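You operate a simulated robot arm through the tools that you are given. There is no shell and no other tool.

Carry out the task below with a simulated two-armed robot. There is one attempt and no reset: what you move stays moved.

TASK
Count three presses of the plugged cream hand switch on the tester at 24 V.
Fine: then power knob off, volts knob back to 12 V; leave it plugged.
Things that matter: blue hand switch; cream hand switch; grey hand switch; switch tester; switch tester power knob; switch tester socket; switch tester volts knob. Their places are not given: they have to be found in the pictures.

It is judged by the outcome, as a careful person would: the job done as asked, and still so three seconds after it is handed in. It fails if anything else is knocked over, pushed out of place, dropped, spilled or broken.

THE ROBOT
Two 6-joint arms with fingered hands on one trunk that stands fixed in place. Base frame: the origin is at the foot of the trunk, x ahead of it, y to its left, z up; the work surface is at about z = 0.9. Units: m, degrees, N and s.
The left shoulder is at [0.02, 0.157, 0.829], the right one opposite. With the tool pointing down near the work surface each hand reaches from about 0.1 to 0.82 m from the base axis, measured 20 degrees to its own side. Payload 4.1 kg a hand.
The tool frame of a hand sits at the grasp point between the pads (the TCP): z along the fingers, y along the line on which they close. The tips reach 0.033 m beyond it. The gripper opens to 0.112 m; its body begins 0.039 m behind the TCP. The gripper is a hand of 4 fingers: y runs from the thumb to the fingers, the wrist lies at [-0.016, -0.118, -0.2] in the tool frame, and closing takes about 1.5 s.
Orientation is that of the tool frame in the base frame, as [roll, pitch, yaw] about the fixed x, y, z axes, in that order (R = Rz(yaw) Ry(pitch) Rx(roll)). With the fingers straight down and the wrist toward the robot, the tool's x, y and z point along [0, 1, 0], [1, 0, 0] and [0, 0, -1] of the base frame.

THE INTERFACE
- The arms move only by the tool send_rows. It takes "left_deltas", "right_deltas" or both (then of equal length, played together; a hand with none holds still); each is a list of rows, each a list of 7 numbers: the shift along the tool's x, y, z in mm, then the turn, a rotation vector about the tool's x, y, z in degrees, then the finger opening in mm, from 0 to 112. In form: [[tx, ty, tz, ax, ay, az, fingers], ...]. A call has 1 to 20 rows; each row is the pose to reach, as a shift and turn from the pose commanded when the call began, along the tool's axes at that moment. A row lasts 0.2 s, in which the tool goes at most 0.05 m and 8.6 degrees; a call with a longer step from one row to the next is refused whole, and so is a gripper value outside its range. A pose out of reach is approached as far as the arm can. The call stops where the force on the tool passes 40 N (or 10 N more than at its start, if that is more) or the arm is blocked; 0.2 s more then pass. Each finger travels about 0.072 m/s and halts on what it meets, pressing with about 33 N; the grip force reading is that of the motor and also rises with nothing between the fingers. The clock runs only during rows and for 0.2 s after the last one: add rows that repeat a pose to give the fingers time. It gives the time, the measured TCP pose, the force on the tool (base axes), the opening and the grip force at its end, in the units of the frame above (readings bear some noise), with the torque about the TCP (base axes, N m) and any sound that the robot's microphone picked up.
- Cameras (640 x 400 px; columns grow to the right, rows downward): "scene" is now at [0.0423, -0.0545, 1.4782]; the picture's right is [-0.52, -0.86, 0.00], its down [-0.35, 0.21, -0.91] and it looks along [0.78, -0.47, -0.41] (base axes); focal length 348 px, centre (320, 200). "left" rides on the left gripper at [-0.066, -0.089, -0.13] in its tool frame; the picture's right is [-0.79, -0.29, 0.54], its down [0.55, -0.71, 0.44] and it looks along [0.26, 0.64, 0.72] (tool axes); focal length 247 px, centre (320, 200). "right" rides on the right gripper at [0.066, -0.089, -0.13] in its tool frame; the picture's right is [-0.79, 0.29, -0.54], its down [-0.55, -0.71, 0.44] and it looks along [-0.26, 0.64, 0.72] (tool axes); focal length 247 px, centre (320, 200).
- grab_frame(camera): a new picture of that camera. It takes no simulated time.
- set_grasp(shape, hand): the hand has 4 fingers and takes this shape, open, in about a second: jaw (thumb against the fingers, like two jaws); tri (thumb and two fingers); tip (a fingertip pinch); poke (one finger out to press); point (the index stretched); flat (the hand flat); cup (the hand cupped); fist (a fist). The gripper value then closes the fingers along that shape, each until it touches; the sizes above hold for jaw. It gives what a move gives, with no picture.
- aim_head(pan, tilt): turns the head with the scene camera to pan (to the left, within 86 degrees either way) and tilt (down, from -29 to 69), counted from straight ahead of the robot. It gives what a move gives.
- point_at(camera, pixels): for up to 12 pixels [column, row] of the newest picture of that camera ("zoom" is the newest enlarged one), the place [x, y, z] in the base frame of the surface seen there, good to about 0.003 m, but the place of the scene camera against the robot may be out by one fixed shift of up to 0.012 m in any direction. It takes no simulated time.
- zoom(camera, box): a new picture of the part [left, top, right, bottom] of that camera's present view, enlarged. It takes no simulated time.
- finish_job(): hands the job in; it is judged then, once.

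Unless the task says otherwise, let go and move clear before handing in.

The tools are called after "Emit:" as name(argument=value, ...) on one line, values as JSON. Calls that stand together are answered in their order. send_rows: Moves the arms, as the interface text tells. Its arguments: {"type":"object","properties":{"left_deltas":{"type":"array","items":{"type":"array","items":{"type":"number"}}},"right_deltas":{"type":"array","items":{"type":"array","items":{"type":"number"}}}},"required":[]} The other tools are called the same way: set_grasp (shape, hand) gives the hand a shape; aim_head (pan, tilt) turns the head that bears the scene camera; grab_frame (camera) takes a picture; point_at (camera, pixels) gives the place of the surface under pixels of a picture; zoom (camera, box) takes an enlarged picture of a part of a camera's view; finish_job () hands the job in.

At the start:

```text
time: 0.0
left_tcp_pos: [0.3804, -0.0925, 1.2571]
left_tool_rot: [-180.0, 0.1, 58.9]
left_ft_force: [-0.1, 0.1, 0.1]
left_wrist_torque: [0.04, -0.03, 0.0]
left_width: 0.1115
left_grip_force: 0.1
left_shape: jaw
right_tcp_pos: [0.3063, -0.3489, 1.3018]
right_tool_rot: [180.0, 0.0, 59.0]
right_ft_force: [0.0, 0.6, -1.1]
right_wrist_torque: [0.0, -0.03, -0.03]
right_width: 0.1114
right_grip_force: 0.1
right_shape: jaw
head pan, tilt (commanded): [-31.2, 23.9]
```

scene: 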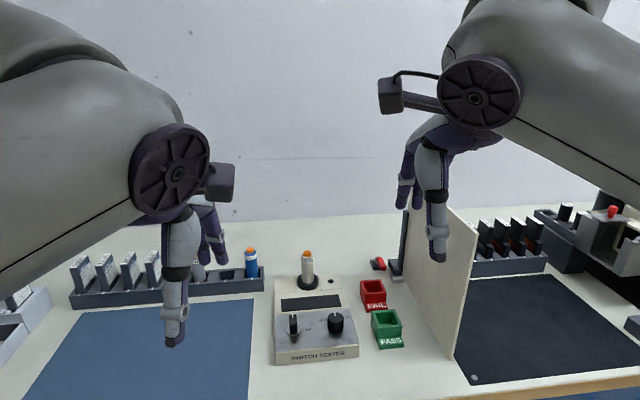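
right: 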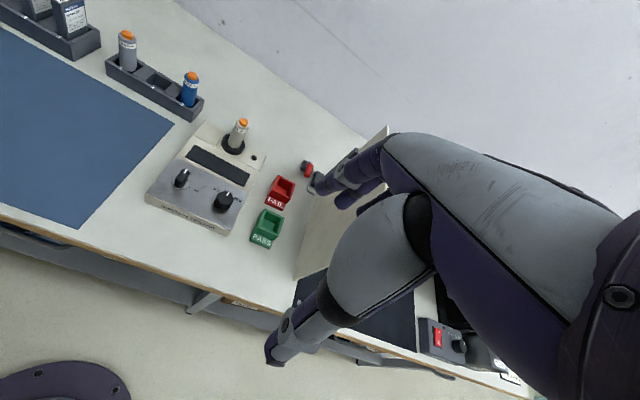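
left: 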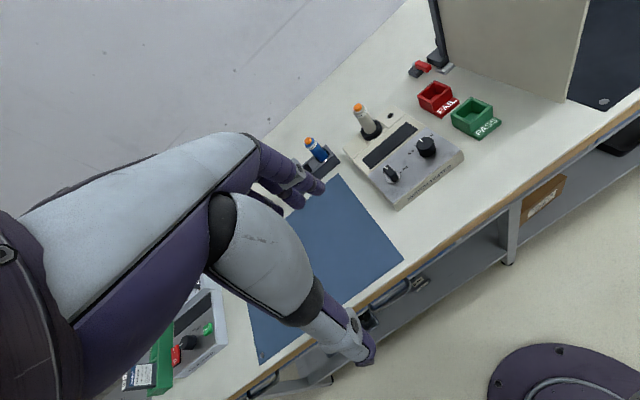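

The tester is in the scene picture around (316,330), with a hand switch plugged at (308,268); the knobs are at (293,325) and (336,323). I'll zoom in on it to read the details.

Emit:
zoom(camera="scene", box=[250, 235, 410, 370])

Emit:
zoom(camera="right", box=[130, 100, 290, 250])

Emit:
zoom(camera="left", box=[330, 80, 490, 220])

```text
2.96 times, centred on (330, 302) of scene
```

zoom: 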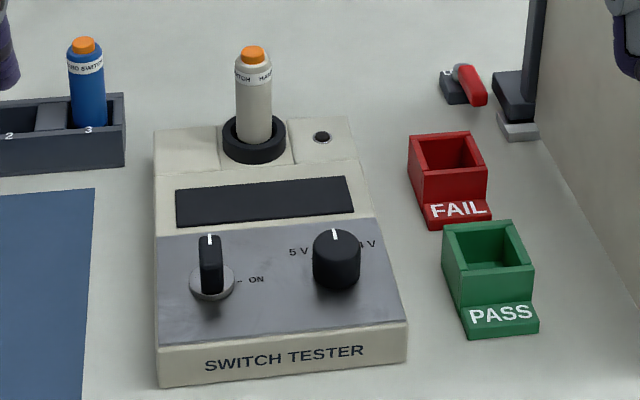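

```text
2.67 times, centred on (210, 175) of right
```

zoom: 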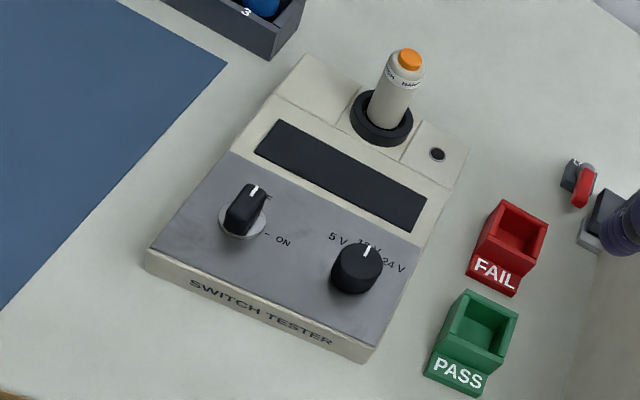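

```text
2.86 times, centred on (410, 150) of left
```

zoom: 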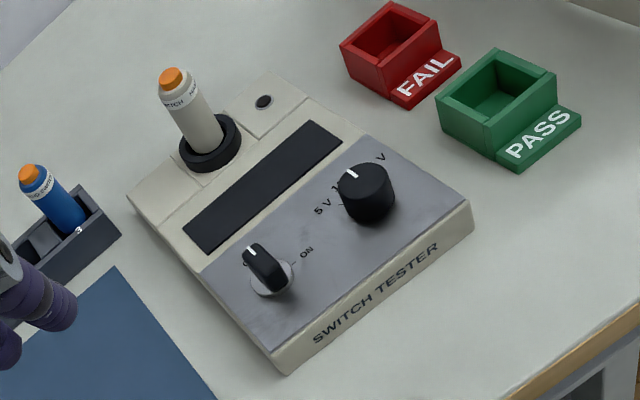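

The volts knob's line points at 12 V and the power knob's points up to off, with ON 90° clockwise; the plugged switch has an orange button on top. I'll measure places in the newest zoom (left hand camera, which isn't subject to the scene shift).

Emit:
point_at(camera="zoom", pixels=[[172, 78], [200, 130], [252, 250], [272, 270], [268, 293], [352, 174], [368, 185], [385, 212], [210, 150], [282, 372], [472, 205], [265, 101]])

Emit:
point_at(camera="right", pixels=[[243, 122], [181, 179], [224, 199], [233, 145], [147, 195], [228, 233], [254, 157], [205, 215], [240, 190], [165, 185], [190, 130], [262, 147]])

```text
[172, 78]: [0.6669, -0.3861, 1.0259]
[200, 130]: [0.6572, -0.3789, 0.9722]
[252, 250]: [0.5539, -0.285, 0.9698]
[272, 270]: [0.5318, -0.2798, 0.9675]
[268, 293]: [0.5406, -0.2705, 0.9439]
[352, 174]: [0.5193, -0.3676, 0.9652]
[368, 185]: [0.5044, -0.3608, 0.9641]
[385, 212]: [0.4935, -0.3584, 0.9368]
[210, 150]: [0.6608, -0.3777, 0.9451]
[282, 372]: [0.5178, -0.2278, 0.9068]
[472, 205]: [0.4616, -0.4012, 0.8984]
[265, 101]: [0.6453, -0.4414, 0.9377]
```

```text
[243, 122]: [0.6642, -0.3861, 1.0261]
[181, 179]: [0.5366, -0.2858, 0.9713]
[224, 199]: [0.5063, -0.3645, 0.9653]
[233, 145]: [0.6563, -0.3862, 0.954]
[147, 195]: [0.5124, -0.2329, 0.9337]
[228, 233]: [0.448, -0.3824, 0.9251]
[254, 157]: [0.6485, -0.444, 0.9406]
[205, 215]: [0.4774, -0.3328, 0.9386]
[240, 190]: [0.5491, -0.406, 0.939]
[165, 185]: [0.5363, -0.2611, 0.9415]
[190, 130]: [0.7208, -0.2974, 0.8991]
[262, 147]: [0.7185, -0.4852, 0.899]
```

Both hand cameras agree: button top ≈ (0.665,-0.386,1.026), power knob ≈ (0.536,-0.284,0.970), volts knob ≈ (0.506,-0.363,0.965), and the tester is turned about -23°. I'll swing the idle left arm clear and centre the head on the tester.

Emit:
send_rows(left_deltas=[[30, -18, 0, 0, 0, 0, 112], [60, -36, 0, 0, 0, 0, 112], [90, -54, 0, 0, 0, 0, 112], [120, -72, 0, 0, 0, 0, 112], [150, -90, 0, 0, 0, 0, 112], [180, -108, 0, 0, 0, 0, 112], [214, -129, 0, 0, 0, 0, 112], [214, -129, 0, 0, 0, 0, 112]])

Emit:
aim_head(pan=-30, tilt=42)

Emit:
grab_frame(camera="scene")

```text
time: 1.8
left_tcp_pos: [0.3801, 0.1589, 1.2571]
left_tool_rot: [180.0, 0.0, 58.9]
left_ft_force: [-0.2, -0.5, -0.4]
left_wrist_torque: [0.01, 0.0, 0.01]
left_width: 0.1114
left_grip_force: 0.1
left_shape: jaw
right_tcp_pos: [0.3071, -0.3486, 1.303]
right_tool_rot: [180.0, 0.0, 59.0]
right_ft_force: [0.1, -0.5, -0.2]
right_wrist_torque: [-0.03, 0.02, 0.05]
right_width: 0.1115
right_grip_force: 0.1
right_shape: jaw
head pan, tilt (commanded): [-31.2, 23.9]
```

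```text
time: 2.6
left_tcp_pos: [0.3798, 0.1592, 1.2575]
left_tool_rot: [-180.0, 0.0, 59.0]
left_ft_force: [-0.2, -0.9, -0.2]
left_wrist_torque: [0.01, 0.0, -0.04]
left_width: 0.1115
left_grip_force: 0.1
left_shape: jaw
right_tcp_pos: [0.3056, -0.3481, 1.3029]
right_tool_rot: [-180.0, 0.0, 59.0]
right_ft_force: [1.2, -0.1, -0.2]
right_wrist_torque: [-0.01, -0.01, -0.01]
right_width: 0.1117
right_grip_force: 0.0
right_shape: jaw
head pan, tilt (commanded): [-30.0, 42.0]
```

```text
taken
```

scene: 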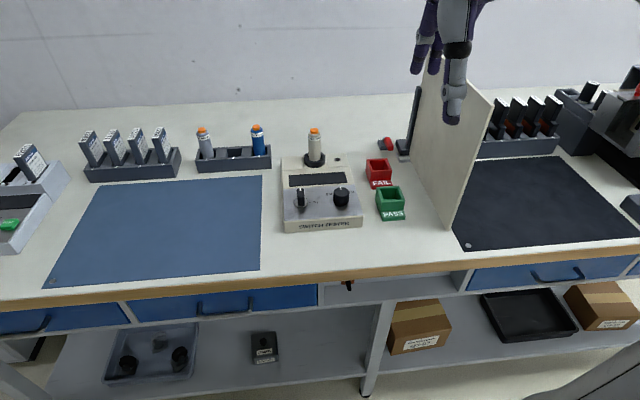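

The scene now shows the whole tester (around (320,195)) and a divider board at right (425–490, 60–230) that the right arm must avoid. I'll measure the board and zoom in on the panel.

Emit:
point_at(camera="scene", pixels=[[428, 75], [488, 105], [448, 222], [412, 120], [455, 170], [404, 150], [380, 165], [390, 195], [388, 143], [337, 160], [315, 131], [340, 193]])

Emit:
zoom(camera="scene", box=[270, 115, 410, 240])

```text
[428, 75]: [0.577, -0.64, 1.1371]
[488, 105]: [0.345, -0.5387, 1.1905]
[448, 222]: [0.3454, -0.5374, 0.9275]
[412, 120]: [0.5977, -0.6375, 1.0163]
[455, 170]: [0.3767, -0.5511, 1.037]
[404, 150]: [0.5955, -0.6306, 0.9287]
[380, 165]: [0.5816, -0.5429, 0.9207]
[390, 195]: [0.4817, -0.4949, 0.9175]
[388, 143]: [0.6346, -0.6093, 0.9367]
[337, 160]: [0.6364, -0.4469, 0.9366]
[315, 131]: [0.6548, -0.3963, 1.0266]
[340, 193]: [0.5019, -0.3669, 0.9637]
```

```text
3.20 times, centred on (340, 178) of scene
```

zoom: 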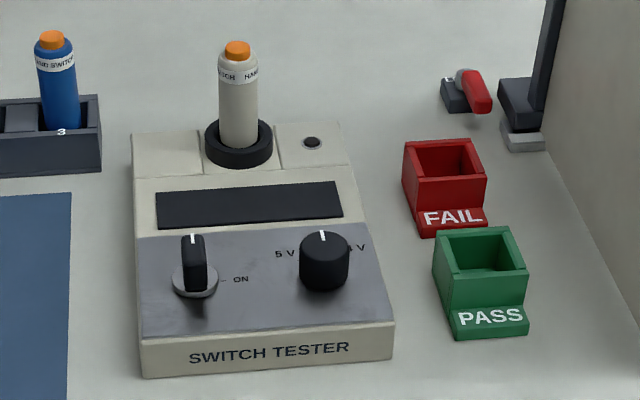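

Scene depth reads about 10 mm off from the hand cameras, so I'll trust the hand cameras. The board stands roughly 0.3 m to the right of the power knob, top at z≈1.19. Now I'll try the fingertip-pinch shape on the right hand in free air and look at it.

Emit:
set_grasp(shape="tip", hand="right")

Emit:
grab_frame(camera="right")

Emit:
grab_frame(camera="scene")

```text
time: 3.5
left_tcp_pos: [0.3798, 0.1579, 1.2572]
left_tool_rot: [180.0, 0.0, 59.0]
left_ft_force: [-0.1, 0.2, 0.0]
left_wrist_torque: [-0.02, 0.01, -0.04]
left_width: 0.1117
left_grip_force: 0.1
left_shape: jaw
right_tcp_pos: [0.306, -0.3499, 1.303]
right_tool_rot: [179.9, 0.0, 59.0]
right_ft_force: [0.4, 0.3, 0.6]
right_wrist_torque: [0.0, 0.02, -0.01]
right_width: 0.1116
right_grip_force: 0.1
right_shape: tip
head pan, tilt (commanded): [-30.0, 42.0]
```

```text
taken
```

right: 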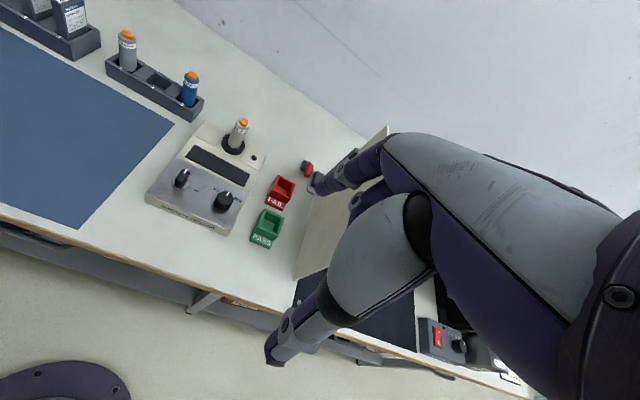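

```text
taken
```

scene: 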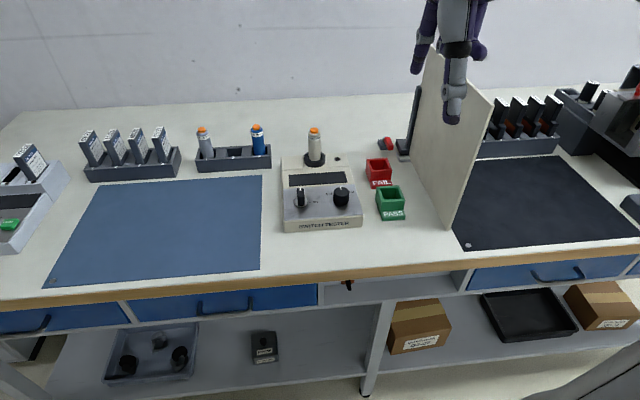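

In tip shape only the index (318,187) and thumb (275,355) stay out. I'll close them in the air to see where the tips meet relative to the TCP.

Emit:
send_rows(right_deltas=[[0, 0, 0, 0, 0, 0, 0], [0, 0, 0, 0, 0, 0, 0], [0, 0, 0, 0, 0, 0, 0], [0, 0, 0, 0, 0, 0, 0], [0, 0, 0, 0, 0, 0, 0], [0, 0, 0, 0, 0, 0, 0], [0, 0, 0, 0, 0, 0, 0], [0, 0, 0, 0, 0, 0, 0], [0, 0, 0, 0, 0, 0, 0]])

Emit:
grab_frame(camera="right")

```text
time: 5.5
left_tcp_pos: [0.3792, 0.16, 1.2573]
left_tool_rot: [179.9, 0.0, 58.9]
left_ft_force: [-0.2, -0.3, -1.2]
left_wrist_torque: [-0.03, 0.0, 0.0]
left_width: 0.1119
left_grip_force: 0.0
left_shape: jaw
right_tcp_pos: [0.3053, -0.3484, 1.3022]
right_tool_rot: [180.0, 0.0, 58.9]
right_ft_force: [0.1, -0.1, 0.0]
right_wrist_torque: [0.0, 0.0, 0.01]
right_width: 0.0
right_grip_force: 32.7
right_shape: tip
head pan, tilt (commanded): [-30.0, 42.0]
```

```text
taken
```

right: 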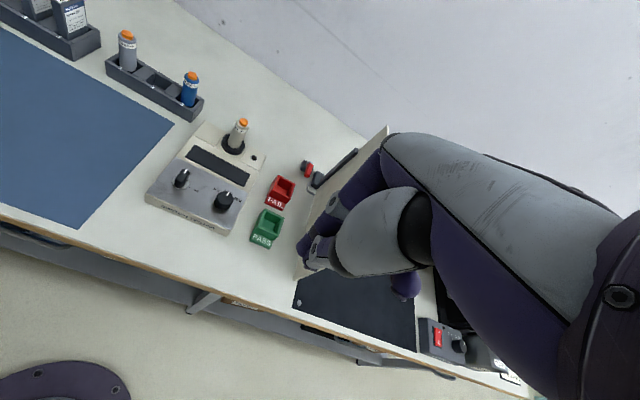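

Closed tips meet near (305,245), which matches the projected TCP (331,245) to tip (307,258). I'll measure the tip places to get exact offsets.

Emit:
zoom(camera="right", box=[270, 170, 430, 310])

Emit:
point_at(camera="right", pixels=[[302, 240], [310, 262], [308, 250], [325, 255], [335, 210], [405, 285], [325, 230], [305, 232]])

```text
2.86 times, centred on (350, 240) of right
```

zoom: 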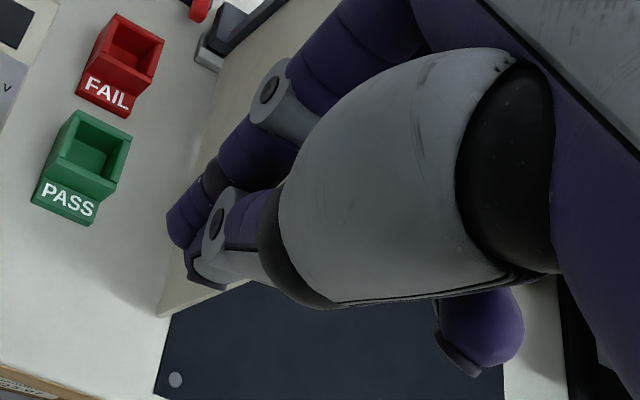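

```text
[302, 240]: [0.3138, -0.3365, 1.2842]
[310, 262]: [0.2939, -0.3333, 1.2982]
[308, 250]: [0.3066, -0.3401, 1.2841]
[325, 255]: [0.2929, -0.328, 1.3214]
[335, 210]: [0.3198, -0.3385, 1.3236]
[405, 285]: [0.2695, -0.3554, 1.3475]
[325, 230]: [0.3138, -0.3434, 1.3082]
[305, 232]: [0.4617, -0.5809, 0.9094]
```

The tips close on the tool axis about 20–25 mm past the TCP. Next I'll open the fingers and move the right hand to a spot over the volts knob (TCP about (0.506,-0.363,1.10)) with yaw ~95°.

Emit:
send_rows(right_deltas=[[8, 15, 17, 0, 0, -3, 60], [15, 30, 33, 0, 0, -6, 60], [23, 45, 50, 0, 0, -9, 60], [30, 60, 67, 0, 0, -12, 60], [38, 74, 83, 0, 0, -15, 60], [46, 89, 100, 0, 0, -18, 60], [53, 104, 117, 0, 0, -21, 60], [61, 119, 133, 0, 0, -24, 60], [68, 134, 150, 0, 0, -27, 60], [76, 149, 167, 0, 0, -30, 60], [83, 164, 183, 0, 0, -33, 60], [91, 178, 200, 0, 0, -36, 60], [91, 178, 200, 0, 0, -36, 60]])

Emit:
grab_frame(camera="right")

Emit:
grab_frame(camera="scene")

```text
time: 8.3
left_tcp_pos: [0.3801, 0.1594, 1.2564]
left_tool_rot: [-179.9, 0.0, 59.1]
left_ft_force: [0.3, 0.0, -0.5]
left_wrist_torque: [0.0, 0.0, -0.01]
left_width: 0.1116
left_grip_force: 0.0
left_shape: jaw
right_tcp_pos: [0.5058, -0.3625, 1.1029]
right_tool_rot: [179.9, 0.1, 95.0]
right_ft_force: [-0.1, -1.6, -0.2]
right_wrist_torque: [0.01, -0.01, -0.02]
right_width: 0.0598
right_grip_force: 0.1
right_shape: tip
head pan, tilt (commanded): [-30.0, 42.0]
```

```text
taken
```

right: 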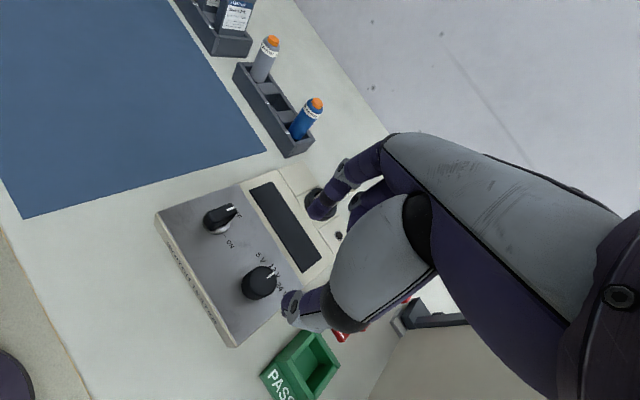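

```text
taken
```

scene: 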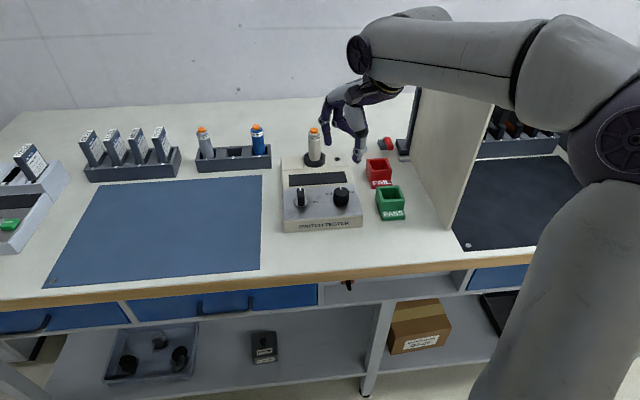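

The forearm passes over the divider board (scene (440,55) to (600,130)), so before lowering I need the clearance. I'll measure points along the forearm and zoom the panel labels.

Emit:
point_at(camera="scene", pixels=[[358, 55], [400, 85], [440, 90], [480, 97], [510, 102], [440, 60], [540, 110], [570, 130], [620, 140], [360, 155], [330, 140], [490, 110]])

Emit:
zoom(camera="right", box=[150, 180, 350, 350])

```text
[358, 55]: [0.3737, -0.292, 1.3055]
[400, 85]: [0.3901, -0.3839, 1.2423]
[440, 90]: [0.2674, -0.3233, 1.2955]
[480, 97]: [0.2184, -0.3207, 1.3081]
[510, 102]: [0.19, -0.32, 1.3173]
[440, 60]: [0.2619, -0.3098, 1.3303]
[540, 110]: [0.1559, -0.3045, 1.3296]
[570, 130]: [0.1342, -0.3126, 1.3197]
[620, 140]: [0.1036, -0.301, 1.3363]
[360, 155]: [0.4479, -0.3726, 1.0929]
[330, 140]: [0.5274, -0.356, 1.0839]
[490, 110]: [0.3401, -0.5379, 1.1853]
```

```text
2.35 times, centred on (250, 265) of right
```

zoom: 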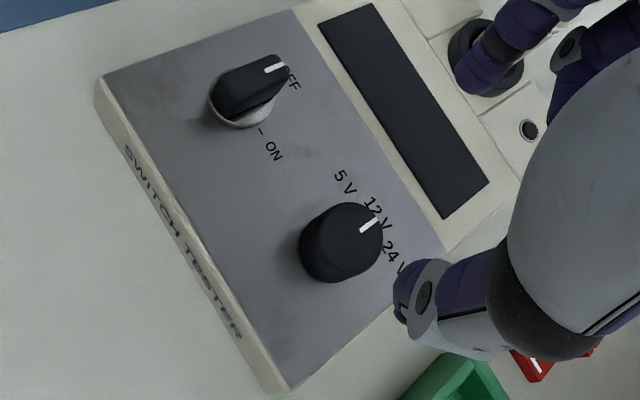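

The forearm runs back toward the trunk at y≈-0.31…-0.4, clear of the board (y≤-0.53). Now I'll measure label positions around the volts knob to get the turn angle, and the power knob's geometry.

Emit:
point_at(camera="zoom", pixels=[[343, 183], [377, 213], [394, 260], [368, 225], [350, 228], [335, 272], [274, 69], [235, 85], [272, 148], [292, 82], [240, 120], [260, 130]])

Emit:
zoom(camera="right", box=[220, 230, 310, 310])

```text
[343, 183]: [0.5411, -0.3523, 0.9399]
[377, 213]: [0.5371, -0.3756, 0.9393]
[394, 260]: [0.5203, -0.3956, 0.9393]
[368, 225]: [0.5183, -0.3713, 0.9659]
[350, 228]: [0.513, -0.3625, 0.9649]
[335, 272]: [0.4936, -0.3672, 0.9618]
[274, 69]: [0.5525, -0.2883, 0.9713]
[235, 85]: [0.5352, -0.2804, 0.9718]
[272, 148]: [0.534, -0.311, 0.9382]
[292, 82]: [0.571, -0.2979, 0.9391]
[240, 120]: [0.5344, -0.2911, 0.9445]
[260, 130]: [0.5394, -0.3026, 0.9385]
```

```text
5.00 times, centred on (265, 270) of right
```

zoom: 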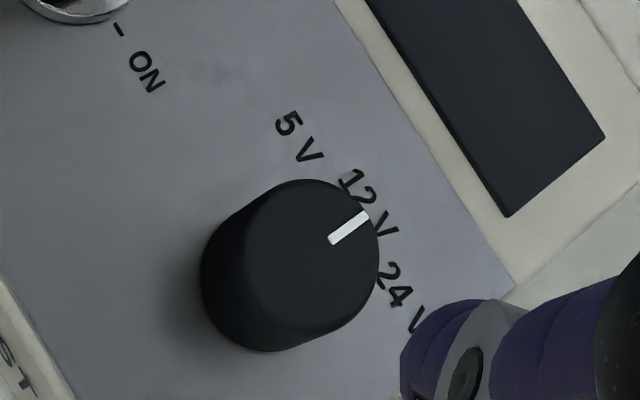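

The labels spread about ±35–45° around 12 V. I'll sample the volts knob's top rim and the 24 V label for an accurate centre.

Emit:
point_at(camera="zoom", pixels=[[305, 182], [375, 240], [372, 285], [345, 320], [250, 210], [265, 330], [332, 240], [365, 216], [230, 230], [300, 340], [300, 240], [290, 200]])

Emit:
zoom(camera="scene", box=[280, 170, 370, 240])

```text
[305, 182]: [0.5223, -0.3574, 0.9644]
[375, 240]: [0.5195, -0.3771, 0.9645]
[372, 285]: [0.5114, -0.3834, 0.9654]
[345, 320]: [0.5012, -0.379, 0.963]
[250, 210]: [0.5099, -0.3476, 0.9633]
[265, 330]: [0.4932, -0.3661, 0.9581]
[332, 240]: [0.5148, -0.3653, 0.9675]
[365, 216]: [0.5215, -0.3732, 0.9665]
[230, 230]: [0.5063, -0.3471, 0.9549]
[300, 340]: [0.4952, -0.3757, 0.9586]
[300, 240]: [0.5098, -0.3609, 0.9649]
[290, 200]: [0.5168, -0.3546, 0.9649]
```

```text
5.71 times, centred on (325, 205) of scene
```

zoom: 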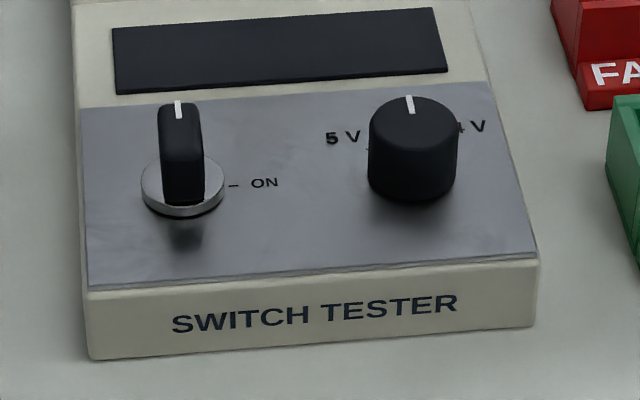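

The volts knob fits a circle centred near (0.506,-0.3655), radius ~18 mm, top z≈0.965; 24 V sits about 43–45° clockwise from 12 V. I'll open the pinch to 70 mm and descend partway, then check.

Emit:
send_rows(right_deltas=[[-1, 0, 0, 0, 0, 0, 72], [-3, 0, 0, 0, 0, 0, 72], [-3, 0, 20, 0, 0, 0, 72], [-3, 0, 40, 0, 0, 0, 72], [-3, 0, 60, 0, 0, 0, 72], [-3, 0, 75, 0, 0, 0, 72], [-3, 0, 75, 0, 0, 0, 72]])

Emit:
grab_frame(camera="right")

Emit:
zoom(camera="scene", box=[260, 80, 420, 240])

```text
time: 9.9
left_tcp_pos: [0.3808, 0.1594, 1.2572]
left_tool_rot: [-180.0, 0.0, 58.9]
left_ft_force: [0.0, -0.2, 0.1]
left_wrist_torque: [0.01, 0.0, 0.03]
left_width: 0.1115
left_grip_force: 0.0
left_shape: jaw
right_tcp_pos: [0.5065, -0.3654, 1.0263]
right_tool_rot: [-179.9, 0.0, 95.0]
right_ft_force: [-0.3, -0.1, 0.4]
right_wrist_torque: [0.0, -0.02, -0.01]
right_width: 0.072
right_grip_force: 0.0
right_shape: tip
head pan, tilt (commanded): [-30.0, 42.0]
```

```text
taken
```

right: 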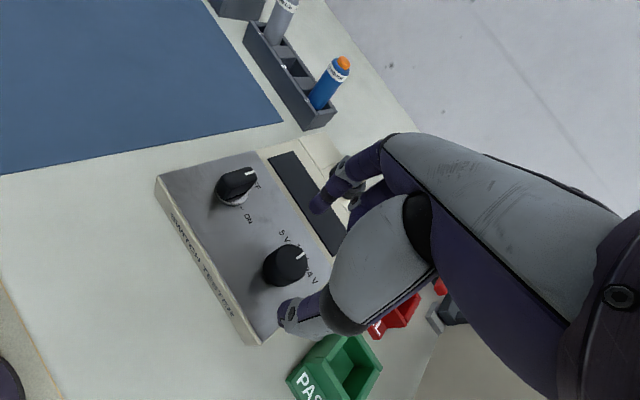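

```text
2.50 times, centred on (340, 160) of scene
```

zoom: 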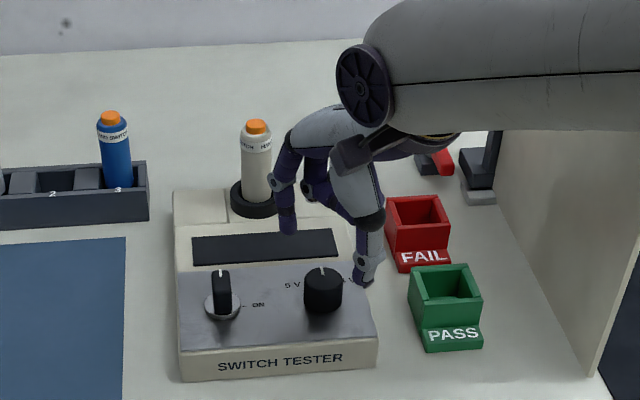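

The hand is over the volts knob, with index (288,230) toward the display and thumb (365,275) at front. I'll check the index knuckle's distance from the cream switch before descending.

Emit:
point_at(camera="zoom", pixels=[[272, 185], [288, 228], [290, 150], [312, 190], [365, 275], [258, 130], [256, 180], [323, 290], [345, 265], [300, 125]])

Emit:
point_at(camera="right", pixels=[[318, 208], [288, 325], [352, 175], [360, 210], [290, 305], [383, 145]])

```text
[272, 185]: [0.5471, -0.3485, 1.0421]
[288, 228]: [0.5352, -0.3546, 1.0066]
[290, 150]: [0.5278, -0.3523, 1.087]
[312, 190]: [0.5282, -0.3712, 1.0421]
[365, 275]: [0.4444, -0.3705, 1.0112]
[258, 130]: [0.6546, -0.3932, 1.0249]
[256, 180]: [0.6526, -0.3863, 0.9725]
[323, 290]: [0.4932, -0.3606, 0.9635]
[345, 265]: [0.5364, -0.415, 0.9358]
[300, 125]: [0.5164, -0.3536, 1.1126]
```

```text
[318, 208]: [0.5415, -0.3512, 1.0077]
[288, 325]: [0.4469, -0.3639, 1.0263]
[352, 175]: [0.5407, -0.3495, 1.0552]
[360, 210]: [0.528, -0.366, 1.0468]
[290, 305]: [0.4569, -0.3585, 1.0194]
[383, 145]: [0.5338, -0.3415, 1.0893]
```

There's about 0.1 m between the index knuckle (x≈0.55) and the cream switch, so it's safe. I'll lower the TCP to z≈0.972 around the knob.

Emit:
send_rows(right_deltas=[[0, 0, 12, 0, 0, 0, 72], [0, 0, 24, 0, 0, 0, 72], [0, 0, 36, 0, 0, 0, 72], [0, 0, 46, 0, 0, 0, 72], [0, 0, 54, 0, 0, 0, 72], [0, 0, 54, 0, 0, 0, 72]])

Emit:
grab_frame(camera="right")

Emit:
zoom(camera="scene", box=[280, 120, 380, 240])

```text
time: 11.3
left_tcp_pos: [0.3806, 0.1599, 1.2589]
left_tool_rot: [-180.0, 0.0, 59.0]
left_ft_force: [-0.1, 0.7, 0.6]
left_wrist_torque: [0.03, 0.0, -0.02]
left_width: 0.112
left_grip_force: 0.1
left_shape: jaw
right_tcp_pos: [0.5044, -0.3643, 0.9738]
right_tool_rot: [180.0, 0.0, 95.0]
right_ft_force: [-0.2, -0.2, -1.3]
right_wrist_torque: [0.0, 0.06, 0.01]
right_width: 0.0716
right_grip_force: 0.0
right_shape: tip
head pan, tilt (commanded): [-30.0, 42.0]
```

```text
taken
```

right: 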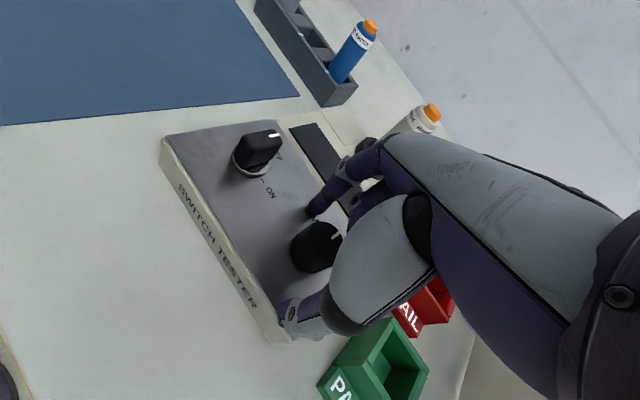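

```text
3.33 times, centred on (330, 180) of scene
```

zoom: 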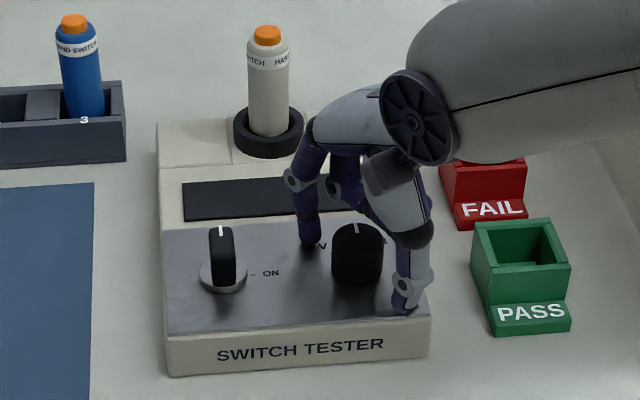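

The knob sits between the index and thumb with low force readings. I'll close the pinch on it.

Emit:
send_rows(right_deltas=[[0, 0, 0, 0, 0, 0, 50], [0, 0, 0, 0, 0, 0, 40], [0, 0, 0, 0, 0, 0, 30], [0, 0, 0, 0, 0, 0, 20], [0, 0, 0, 0, 0, 0, 20], [0, 0, 0, 0, 0, 0, 20]])

Emit:
grab_frame(camera="right")

Emit:
zoom(camera="scene", box=[280, 120, 380, 240])

```text
time: 12.7
left_tcp_pos: [0.3791, 0.1598, 1.2581]
left_tool_rot: [180.0, 0.0, 59.0]
left_ft_force: [-0.7, 0.5, 0.4]
left_wrist_torque: [0.04, -0.03, 0.02]
left_width: 0.1117
left_grip_force: 0.0
left_shape: jaw
right_tcp_pos: [0.5062, -0.3638, 0.9733]
right_tool_rot: [179.9, 0.0, 94.9]
right_ft_force: [-1.7, 8.9, -0.8]
right_wrist_torque: [0.21, 0.0, 0.01]
right_width: 0.0267
right_grip_force: 33.6
right_shape: tip
head pan, tilt (commanded): [-30.0, 42.0]
```

```text
taken
```

right: 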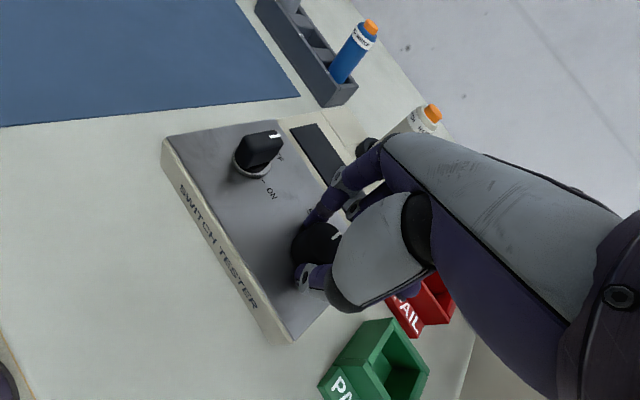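

```text
3.33 times, centred on (330, 180) of scene
```

zoom: 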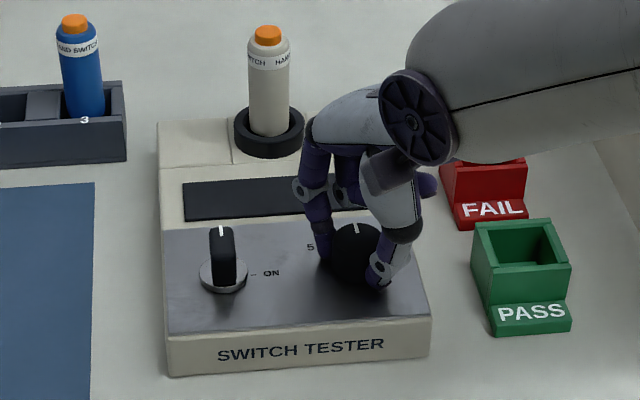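

The pinch closed to only 26.7 mm on a ~36 mm knob and reads +8.9 N in y, so the fingers are off-centre to the left by several mm (knob centre (318,244) vs fingertip line (305,250)). I'll open, shift about 7 mm along tool -x, and regrip.

Emit:
send_rows(right_deltas=[[0, 0, 0, 0, 0, 0, 45], [0, 0, 0, 0, 0, 0, 65], [0, 0, 0, 0, 0, 0, 70], [-4, 0, 0, 0, 0, 0, 70], [-7, 0, 0, 0, 0, 0, 70], [-7, 0, 0, 0, 0, 0, 50], [-7, 0, 0, 0, 0, 0, 40], [-7, 0, 0, 0, 0, 0, 30], [-7, 0, 0, 0, 0, 0, 20], [-7, 0, 0, 0, 0, 0, 20], [-7, 0, 0, 0, 0, 0, 20]])

Emit:
zoom(camera="right", box=[220, 130, 380, 330])

Emit:
zoom(camera="scene", box=[280, 120, 380, 240])

```text
time: 15.1
left_tcp_pos: [0.3811, 0.1592, 1.2575]
left_tool_rot: [180.0, 0.1, 59.0]
left_ft_force: [0.4, -0.4, 0.0]
left_wrist_torque: [0.03, 0.03, 0.02]
left_width: 0.1118
left_grip_force: 0.1
left_shape: jaw
right_tcp_pos: [0.5068, -0.3707, 0.9733]
right_tool_rot: [179.8, -0.1, 95.0]
right_ft_force: [7.1, 6.2, 2.4]
right_wrist_torque: [0.27, -0.41, -0.03]
right_width: 0.0247
right_grip_force: 33.2
right_shape: tip
head pan, tilt (commanded): [-30.0, 42.0]
```

```text
2.00 times, centred on (300, 230) of right
```

zoom: 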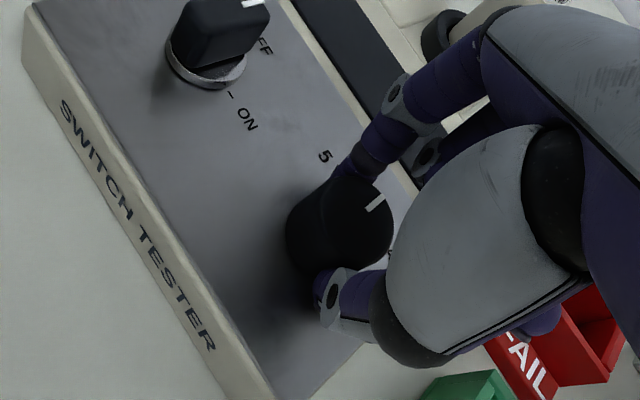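

```text
3.33 times, centred on (330, 180) of scene
```

zoom: 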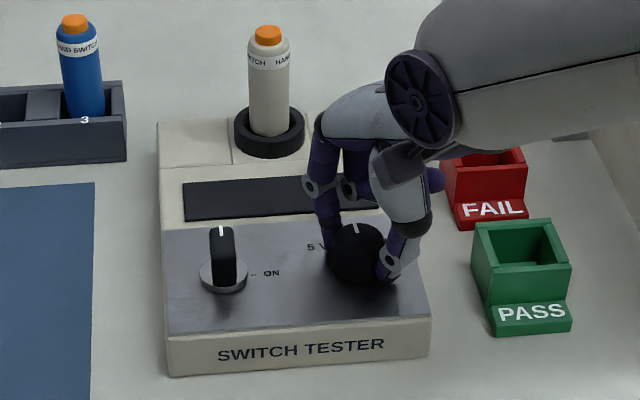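

No tester shift is visible, but the force is still (7,6) N, so the grip isn't centred yet. I'll measure fingertip and knob positions in a right-camera zoom before turning.

Emit:
zoom(camera="right", box=[270, 190, 350, 300])

Emit:
point_at(camera="zoom", pixels=[[240, 200], [320, 200], [350, 160], [270, 110], [200, 140], [400, 175], [415, 120], [380, 250], [290, 270], [260, 150]])

```text
3.64 times, centred on (310, 245) of right
```

zoom: 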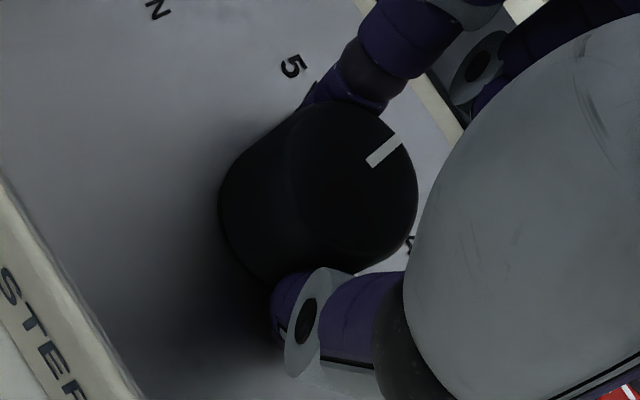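

```text
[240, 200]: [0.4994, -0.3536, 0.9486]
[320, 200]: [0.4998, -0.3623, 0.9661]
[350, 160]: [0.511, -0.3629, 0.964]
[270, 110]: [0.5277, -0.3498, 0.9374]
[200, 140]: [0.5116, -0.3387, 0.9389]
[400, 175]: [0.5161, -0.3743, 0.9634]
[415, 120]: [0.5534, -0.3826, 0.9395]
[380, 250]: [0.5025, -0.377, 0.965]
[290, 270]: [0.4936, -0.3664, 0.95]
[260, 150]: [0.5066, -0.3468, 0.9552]
```

In this view the index contact (330,95) and thumb contact (295,285) straddle the knob axis at grip height, so it's reasonably centred now. I'll turn clockwise (seen from above) 45° in small steps about the knob's axis.

Emit:
send_rows(right_deltas=[[0, -0.3, 0, 0, 0, 5, 20], [0.1, -0.7, 0, 0, 0, 10, 20], [0.2, -1, 0, 0, 0, 15, 20], [0.3, -1.4, 0, 0, 0, 20, 20], [0.4, -1.7, 0, 0, 0, 25, 20], [0.5, -2, 0, 0, 0, 30, 20], [0.7, -2.3, 0, 0, 0, 35, 20], [0.9, -2.6, 0, 0, 0, 40, 20], [1.2, -2.8, 0, 0, 0, 45, 20], [1.2, -2.8, 0, 0, 0, 45, 20]])

Emit:
zoom(camera="right", box=[220, 130, 380, 330])

Emit:
zoom(camera="scene", box=[280, 120, 380, 240])

```text
time: 17.3
left_tcp_pos: [0.3808, 0.1601, 1.2575]
left_tool_rot: [-179.9, 0.0, 59.0]
left_ft_force: [-0.2, -1.3, 0.2]
left_wrist_torque: [0.03, 0.03, -0.01]
left_width: 0.1117
left_grip_force: 0.0
left_shape: jaw
right_tcp_pos: [0.5051, -0.3711, 0.9741]
right_tool_rot: [180.0, -0.1, 49.9]
right_ft_force: [4.5, 16.1, 3.7]
right_wrist_torque: [0.4, -0.16, 0.15]
right_width: 0.0257
right_grip_force: 33.0
right_shape: tip
head pan, tilt (commanded): [-30.0, 42.0]
```

```text
2.00 times, centred on (300, 230) of right
```

zoom: 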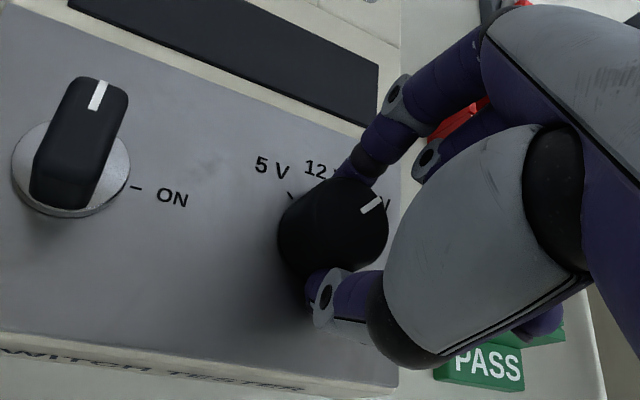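

```text
3.33 times, centred on (330, 180) of scene
```

zoom: 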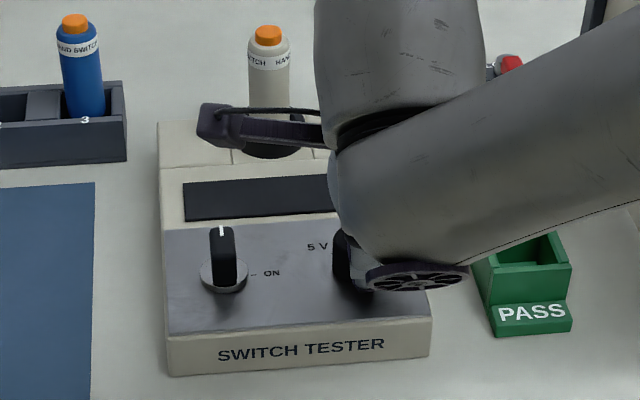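

The pointer moved with the hand (still at (372,205) in hand view while the panel rotated under it), so the knob turned about 45° and the tester outline is unchanged. I'll release, rise, and check where the line points.

Emit:
send_rows(right_deltas=[[0, 0, 0, 0, 0, 0, 40], [0, 0, 0, 0, 0, 0, 60], [0, 0, 0, 0, 0, 0, 72], [0, 0, 0, 0, 0, 0, 72], [0, 0, -15, 0, 0, 0, 72], [0, 0, -35, 0, 0, 0, 72], [0, 0, -60, 0, 0, 0, 72], [0, 0, -85, 0, 0, 0, 72], [0, 0, -110, 0, 0, 0, 72], [0, 0, -110, 0, 0, 0, 72]])

Emit:
grab_frame(camera="right")

Emit:
zoom(camera="right", box=[180, 170, 320, 290])

```text
time: 19.5
left_tcp_pos: [0.3807, 0.1588, 1.2569]
left_tool_rot: [180.0, 0.0, 59.0]
left_ft_force: [0.1, 0.2, 0.1]
left_wrist_torque: [0.02, -0.02, -0.03]
left_width: 0.1114
left_grip_force: 0.1
left_shape: jaw
right_tcp_pos: [0.5042, -0.3706, 1.0835]
right_tool_rot: [-179.9, 0.0, 50.0]
right_ft_force: [-0.2, -0.5, 0.2]
right_wrist_torque: [0.02, -0.01, -0.02]
right_width: 0.0716
right_grip_force: 0.1
right_shape: tip
head pan, tilt (commanded): [-30.0, 42.0]
```

```text
taken
```

right: 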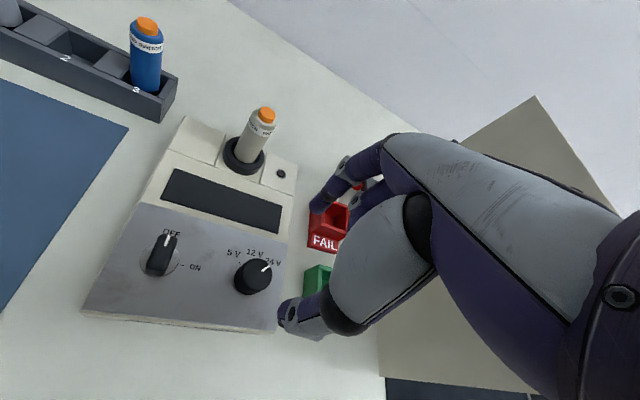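

```text
3.33 times, centred on (250, 230) of right
```

zoom: 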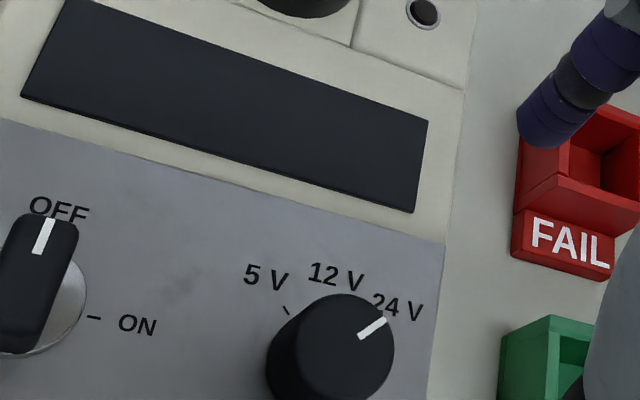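

The line now points at 24 V. Next is the power knob; I'll zoom on it to get its bar size, centre and the ON tick direction.

Emit:
zoom(camera="right", box=[130, 220, 210, 290])

Emit:
point_at(camera="zoom", pixels=[[270, 120], [310, 80], [230, 85], [350, 110], [210, 290], [130, 270], [340, 230], [390, 225], [430, 260], [490, 265], [290, 90], [240, 350]])

```text
5.71 times, centred on (170, 255) of right
```

zoom: 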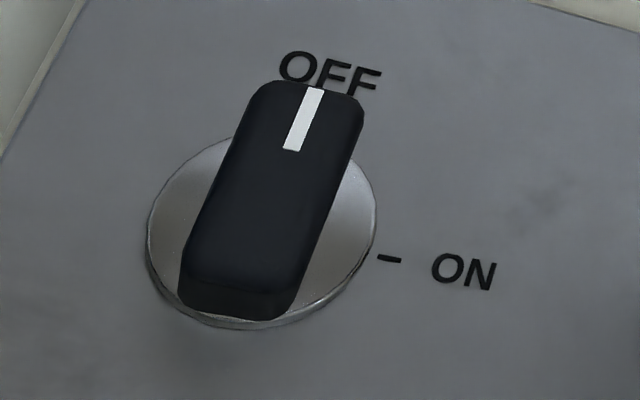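

```text
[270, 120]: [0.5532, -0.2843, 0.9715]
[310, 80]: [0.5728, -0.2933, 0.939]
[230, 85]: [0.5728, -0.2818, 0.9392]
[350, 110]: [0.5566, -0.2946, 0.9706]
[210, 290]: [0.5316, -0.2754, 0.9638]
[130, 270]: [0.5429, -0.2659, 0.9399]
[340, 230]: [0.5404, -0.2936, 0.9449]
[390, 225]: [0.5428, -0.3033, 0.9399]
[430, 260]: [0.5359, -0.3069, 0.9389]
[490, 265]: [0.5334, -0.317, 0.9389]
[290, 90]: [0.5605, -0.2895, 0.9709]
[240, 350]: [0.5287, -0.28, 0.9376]
```

Power knob centre ≈ (0.543,-0.2845), bar ~18 mm wide × 36 mm long, top z 0.971, ON tick about 90° clockwise. I'll raise to z≈1.14 and swing over it with yaw 155°, so that the later clockwise 90° turn ends in a comfortable pose.

Emit:
send_rows(right_deltas=[[0, 0, -25, 0, 0, 0, 60], [0, 0, -50, 0, 0, 0, 60], [6, -1.5, -60, 0, 0, -7.5, 60], [13, -3, -60, 0, 0, -15, 60], [20, -4.5, -60, 0, 0, -22.5, 60], [26, -6, -60, 0, 0, -30, 60], [33, -7.5, -60, 0, 0, -37.5, 60], [40, -9, -60, 0, 0, -45, 60], [46, -10.5, -60, 0, 0, -52.5, 60], [53, -12, -60, 0, 0, -60, 60], [60, -13.5, -60, 0, 0, -67.5, 60], [66, -15, -60, 0, 0, -75, 60], [73, -16.5, -60, 0, 0, -82.5, 60], [80, -18, -60, 0, 0, -90, 60], [86, -19.5, -60, 0, 0, -97.5, 60], [92, -21, -60, 0, 0, -105, 60], [92, -21, -60, 0, 0, -105, 60]])

Emit:
grab_frame(camera="right")

Emit:
grab_frame(camera="scene")

```text
time: 23.1
left_tcp_pos: [0.3809, 0.1594, 1.2583]
left_tool_rot: [-180.0, 0.0, 59.0]
left_ft_force: [0.1, 0.3, -0.2]
left_wrist_torque: [-0.01, 0.01, 0.02]
left_width: 0.1117
left_grip_force: 0.1
left_shape: jaw
right_tcp_pos: [0.5459, -0.2866, 1.1442]
right_tool_rot: [-179.9, 0.1, 155.1]
right_ft_force: [-0.3, 0.2, 0.0]
right_wrist_torque: [0.01, -0.01, 0.01]
right_width: 0.0604
right_grip_force: 0.0
right_shape: tip
head pan, tilt (commanded): [-30.0, 42.0]
```

```text
taken
```

right: 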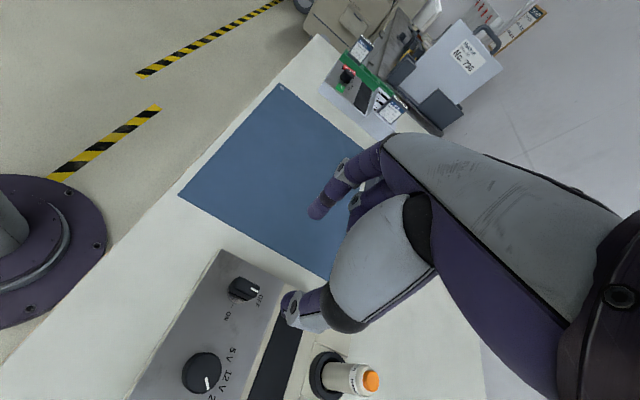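

```text
taken
```

scene: 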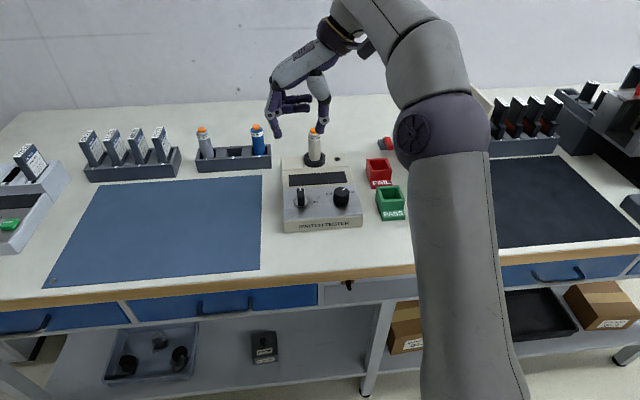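

Yaw 155° is reachable. The arm now hides the divider board in the scene (board at (425–490, 60–230)), so I'll check the links' positions against it before lowering.

Emit:
point_at(camera="scene", pixels=[[405, 30], [440, 60], [400, 100], [415, 130], [450, 110], [485, 120], [490, 170], [470, 90], [345, 30], [440, 200], [300, 65], [380, 20]])

Emit:
zoom(camera="scene", box=[250, 0, 540, 240])

```text
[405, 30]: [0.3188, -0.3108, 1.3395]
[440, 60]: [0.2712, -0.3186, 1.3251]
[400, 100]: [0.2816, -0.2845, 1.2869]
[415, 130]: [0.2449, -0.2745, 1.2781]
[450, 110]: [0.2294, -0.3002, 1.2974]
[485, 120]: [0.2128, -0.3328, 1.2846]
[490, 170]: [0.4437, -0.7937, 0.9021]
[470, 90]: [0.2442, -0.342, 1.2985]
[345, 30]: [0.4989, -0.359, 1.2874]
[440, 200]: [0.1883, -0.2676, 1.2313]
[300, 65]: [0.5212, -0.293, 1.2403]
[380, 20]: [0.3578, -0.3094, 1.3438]
```

```text
1.67 times, centred on (395, 120) of scene
```

zoom: 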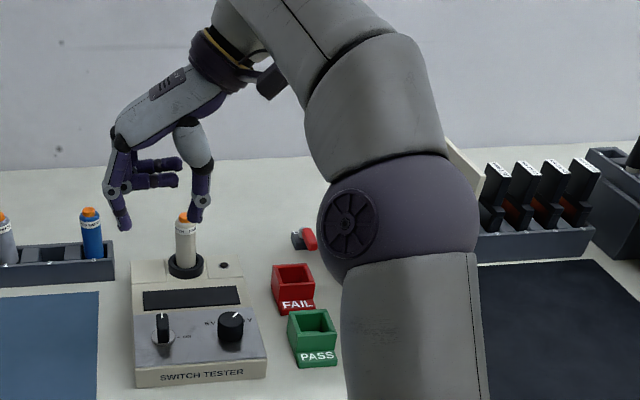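

The elbow is at about (0.23,-0.34,1.28), well clear of the board. I'll descend to z≈1.03 over the power knob and check alignment and the other fingers' clearance from the cream switch.

Emit:
send_rows(right_deltas=[[-1, 0, 20, 0, 0, 0, 60], [-1, 0, 40, 0, 0, 0, 60], [-1, 0, 60, 0, 0, 0, 60], [-1, 0, 80, 0, 0, 0, 60], [-1, 0, 100, 0, 0, 0, 60], [-1, 0, 112, 0, 0, 0, 60], [-1, 0, 112, 0, 0, 0, 60]])

Emit:
grab_frame(camera="right")

Emit:
zoom(camera="scene", box=[240, 60, 400, 240])

```text
time: 24.7
left_tcp_pos: [0.3806, 0.1605, 1.259]
left_tool_rot: [-180.0, 0.1, 59.0]
left_ft_force: [0.0, -0.7, 0.2]
left_wrist_torque: [-0.02, -0.01, 0.01]
left_width: 0.1118
left_grip_force: 0.1
left_shape: jaw
right_tcp_pos: [0.547, -0.2873, 1.0306]
right_tool_rot: [180.0, 0.0, 155.0]
right_ft_force: [0.0, 0.1, 0.2]
right_wrist_torque: [-0.01, 0.03, -0.04]
right_width: 0.0605
right_grip_force: 0.0
right_shape: tip
head pan, tilt (commanded): [-30.0, 42.0]
```

```text
taken
```

right: 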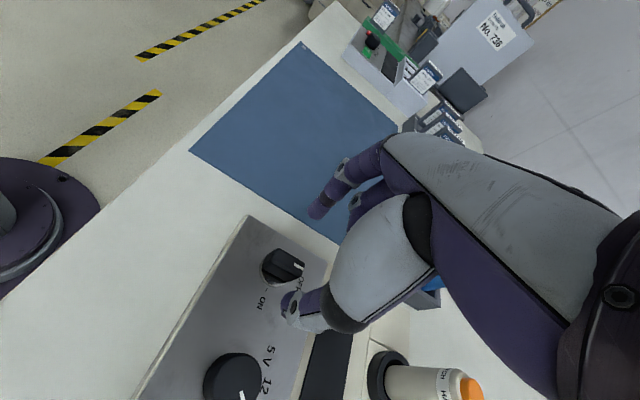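

```text
2.22 times, centred on (320, 150) of scene
```

zoom: 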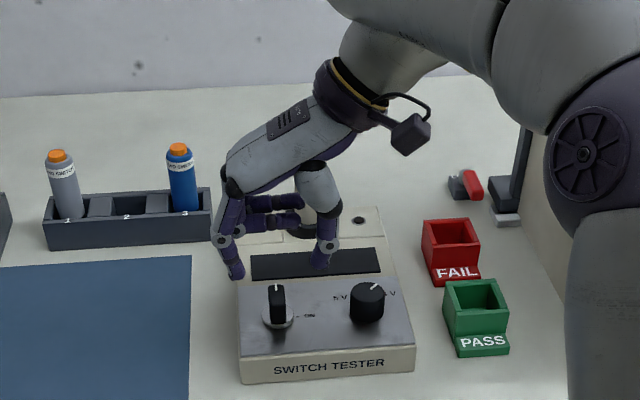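

The hand now blocks the scene view of the cream switch, so I'll measure the hand's parts nearest it (curled fingers at zoom (290,205), palm (300,180)) and the thumb.

Emit:
point_at(camera="zoom", pixels=[[285, 203], [285, 222], [300, 150], [330, 190], [325, 245], [320, 262], [235, 270], [270, 155], [340, 120], [360, 100], [250, 205], [310, 225]])

Emit:
point_at(camera="right", pixels=[[318, 210], [290, 300], [285, 265], [300, 262], [268, 258], [430, 380], [470, 385], [390, 320], [360, 320]])

```text
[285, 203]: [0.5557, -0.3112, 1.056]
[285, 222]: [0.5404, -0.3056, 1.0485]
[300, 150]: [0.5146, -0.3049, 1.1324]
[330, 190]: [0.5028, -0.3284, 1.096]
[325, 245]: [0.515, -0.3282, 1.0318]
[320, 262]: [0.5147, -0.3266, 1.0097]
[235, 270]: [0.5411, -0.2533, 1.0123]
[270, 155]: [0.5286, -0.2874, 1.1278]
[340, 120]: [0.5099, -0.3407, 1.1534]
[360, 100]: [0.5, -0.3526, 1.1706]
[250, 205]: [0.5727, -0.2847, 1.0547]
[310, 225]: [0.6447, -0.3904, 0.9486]
```

```text
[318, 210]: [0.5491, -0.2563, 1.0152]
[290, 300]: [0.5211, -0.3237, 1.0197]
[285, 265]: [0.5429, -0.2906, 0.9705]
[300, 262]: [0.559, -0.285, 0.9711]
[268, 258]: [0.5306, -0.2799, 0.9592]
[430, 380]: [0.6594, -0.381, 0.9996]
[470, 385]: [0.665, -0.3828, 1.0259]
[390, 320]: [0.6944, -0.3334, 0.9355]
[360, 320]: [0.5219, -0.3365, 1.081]
```

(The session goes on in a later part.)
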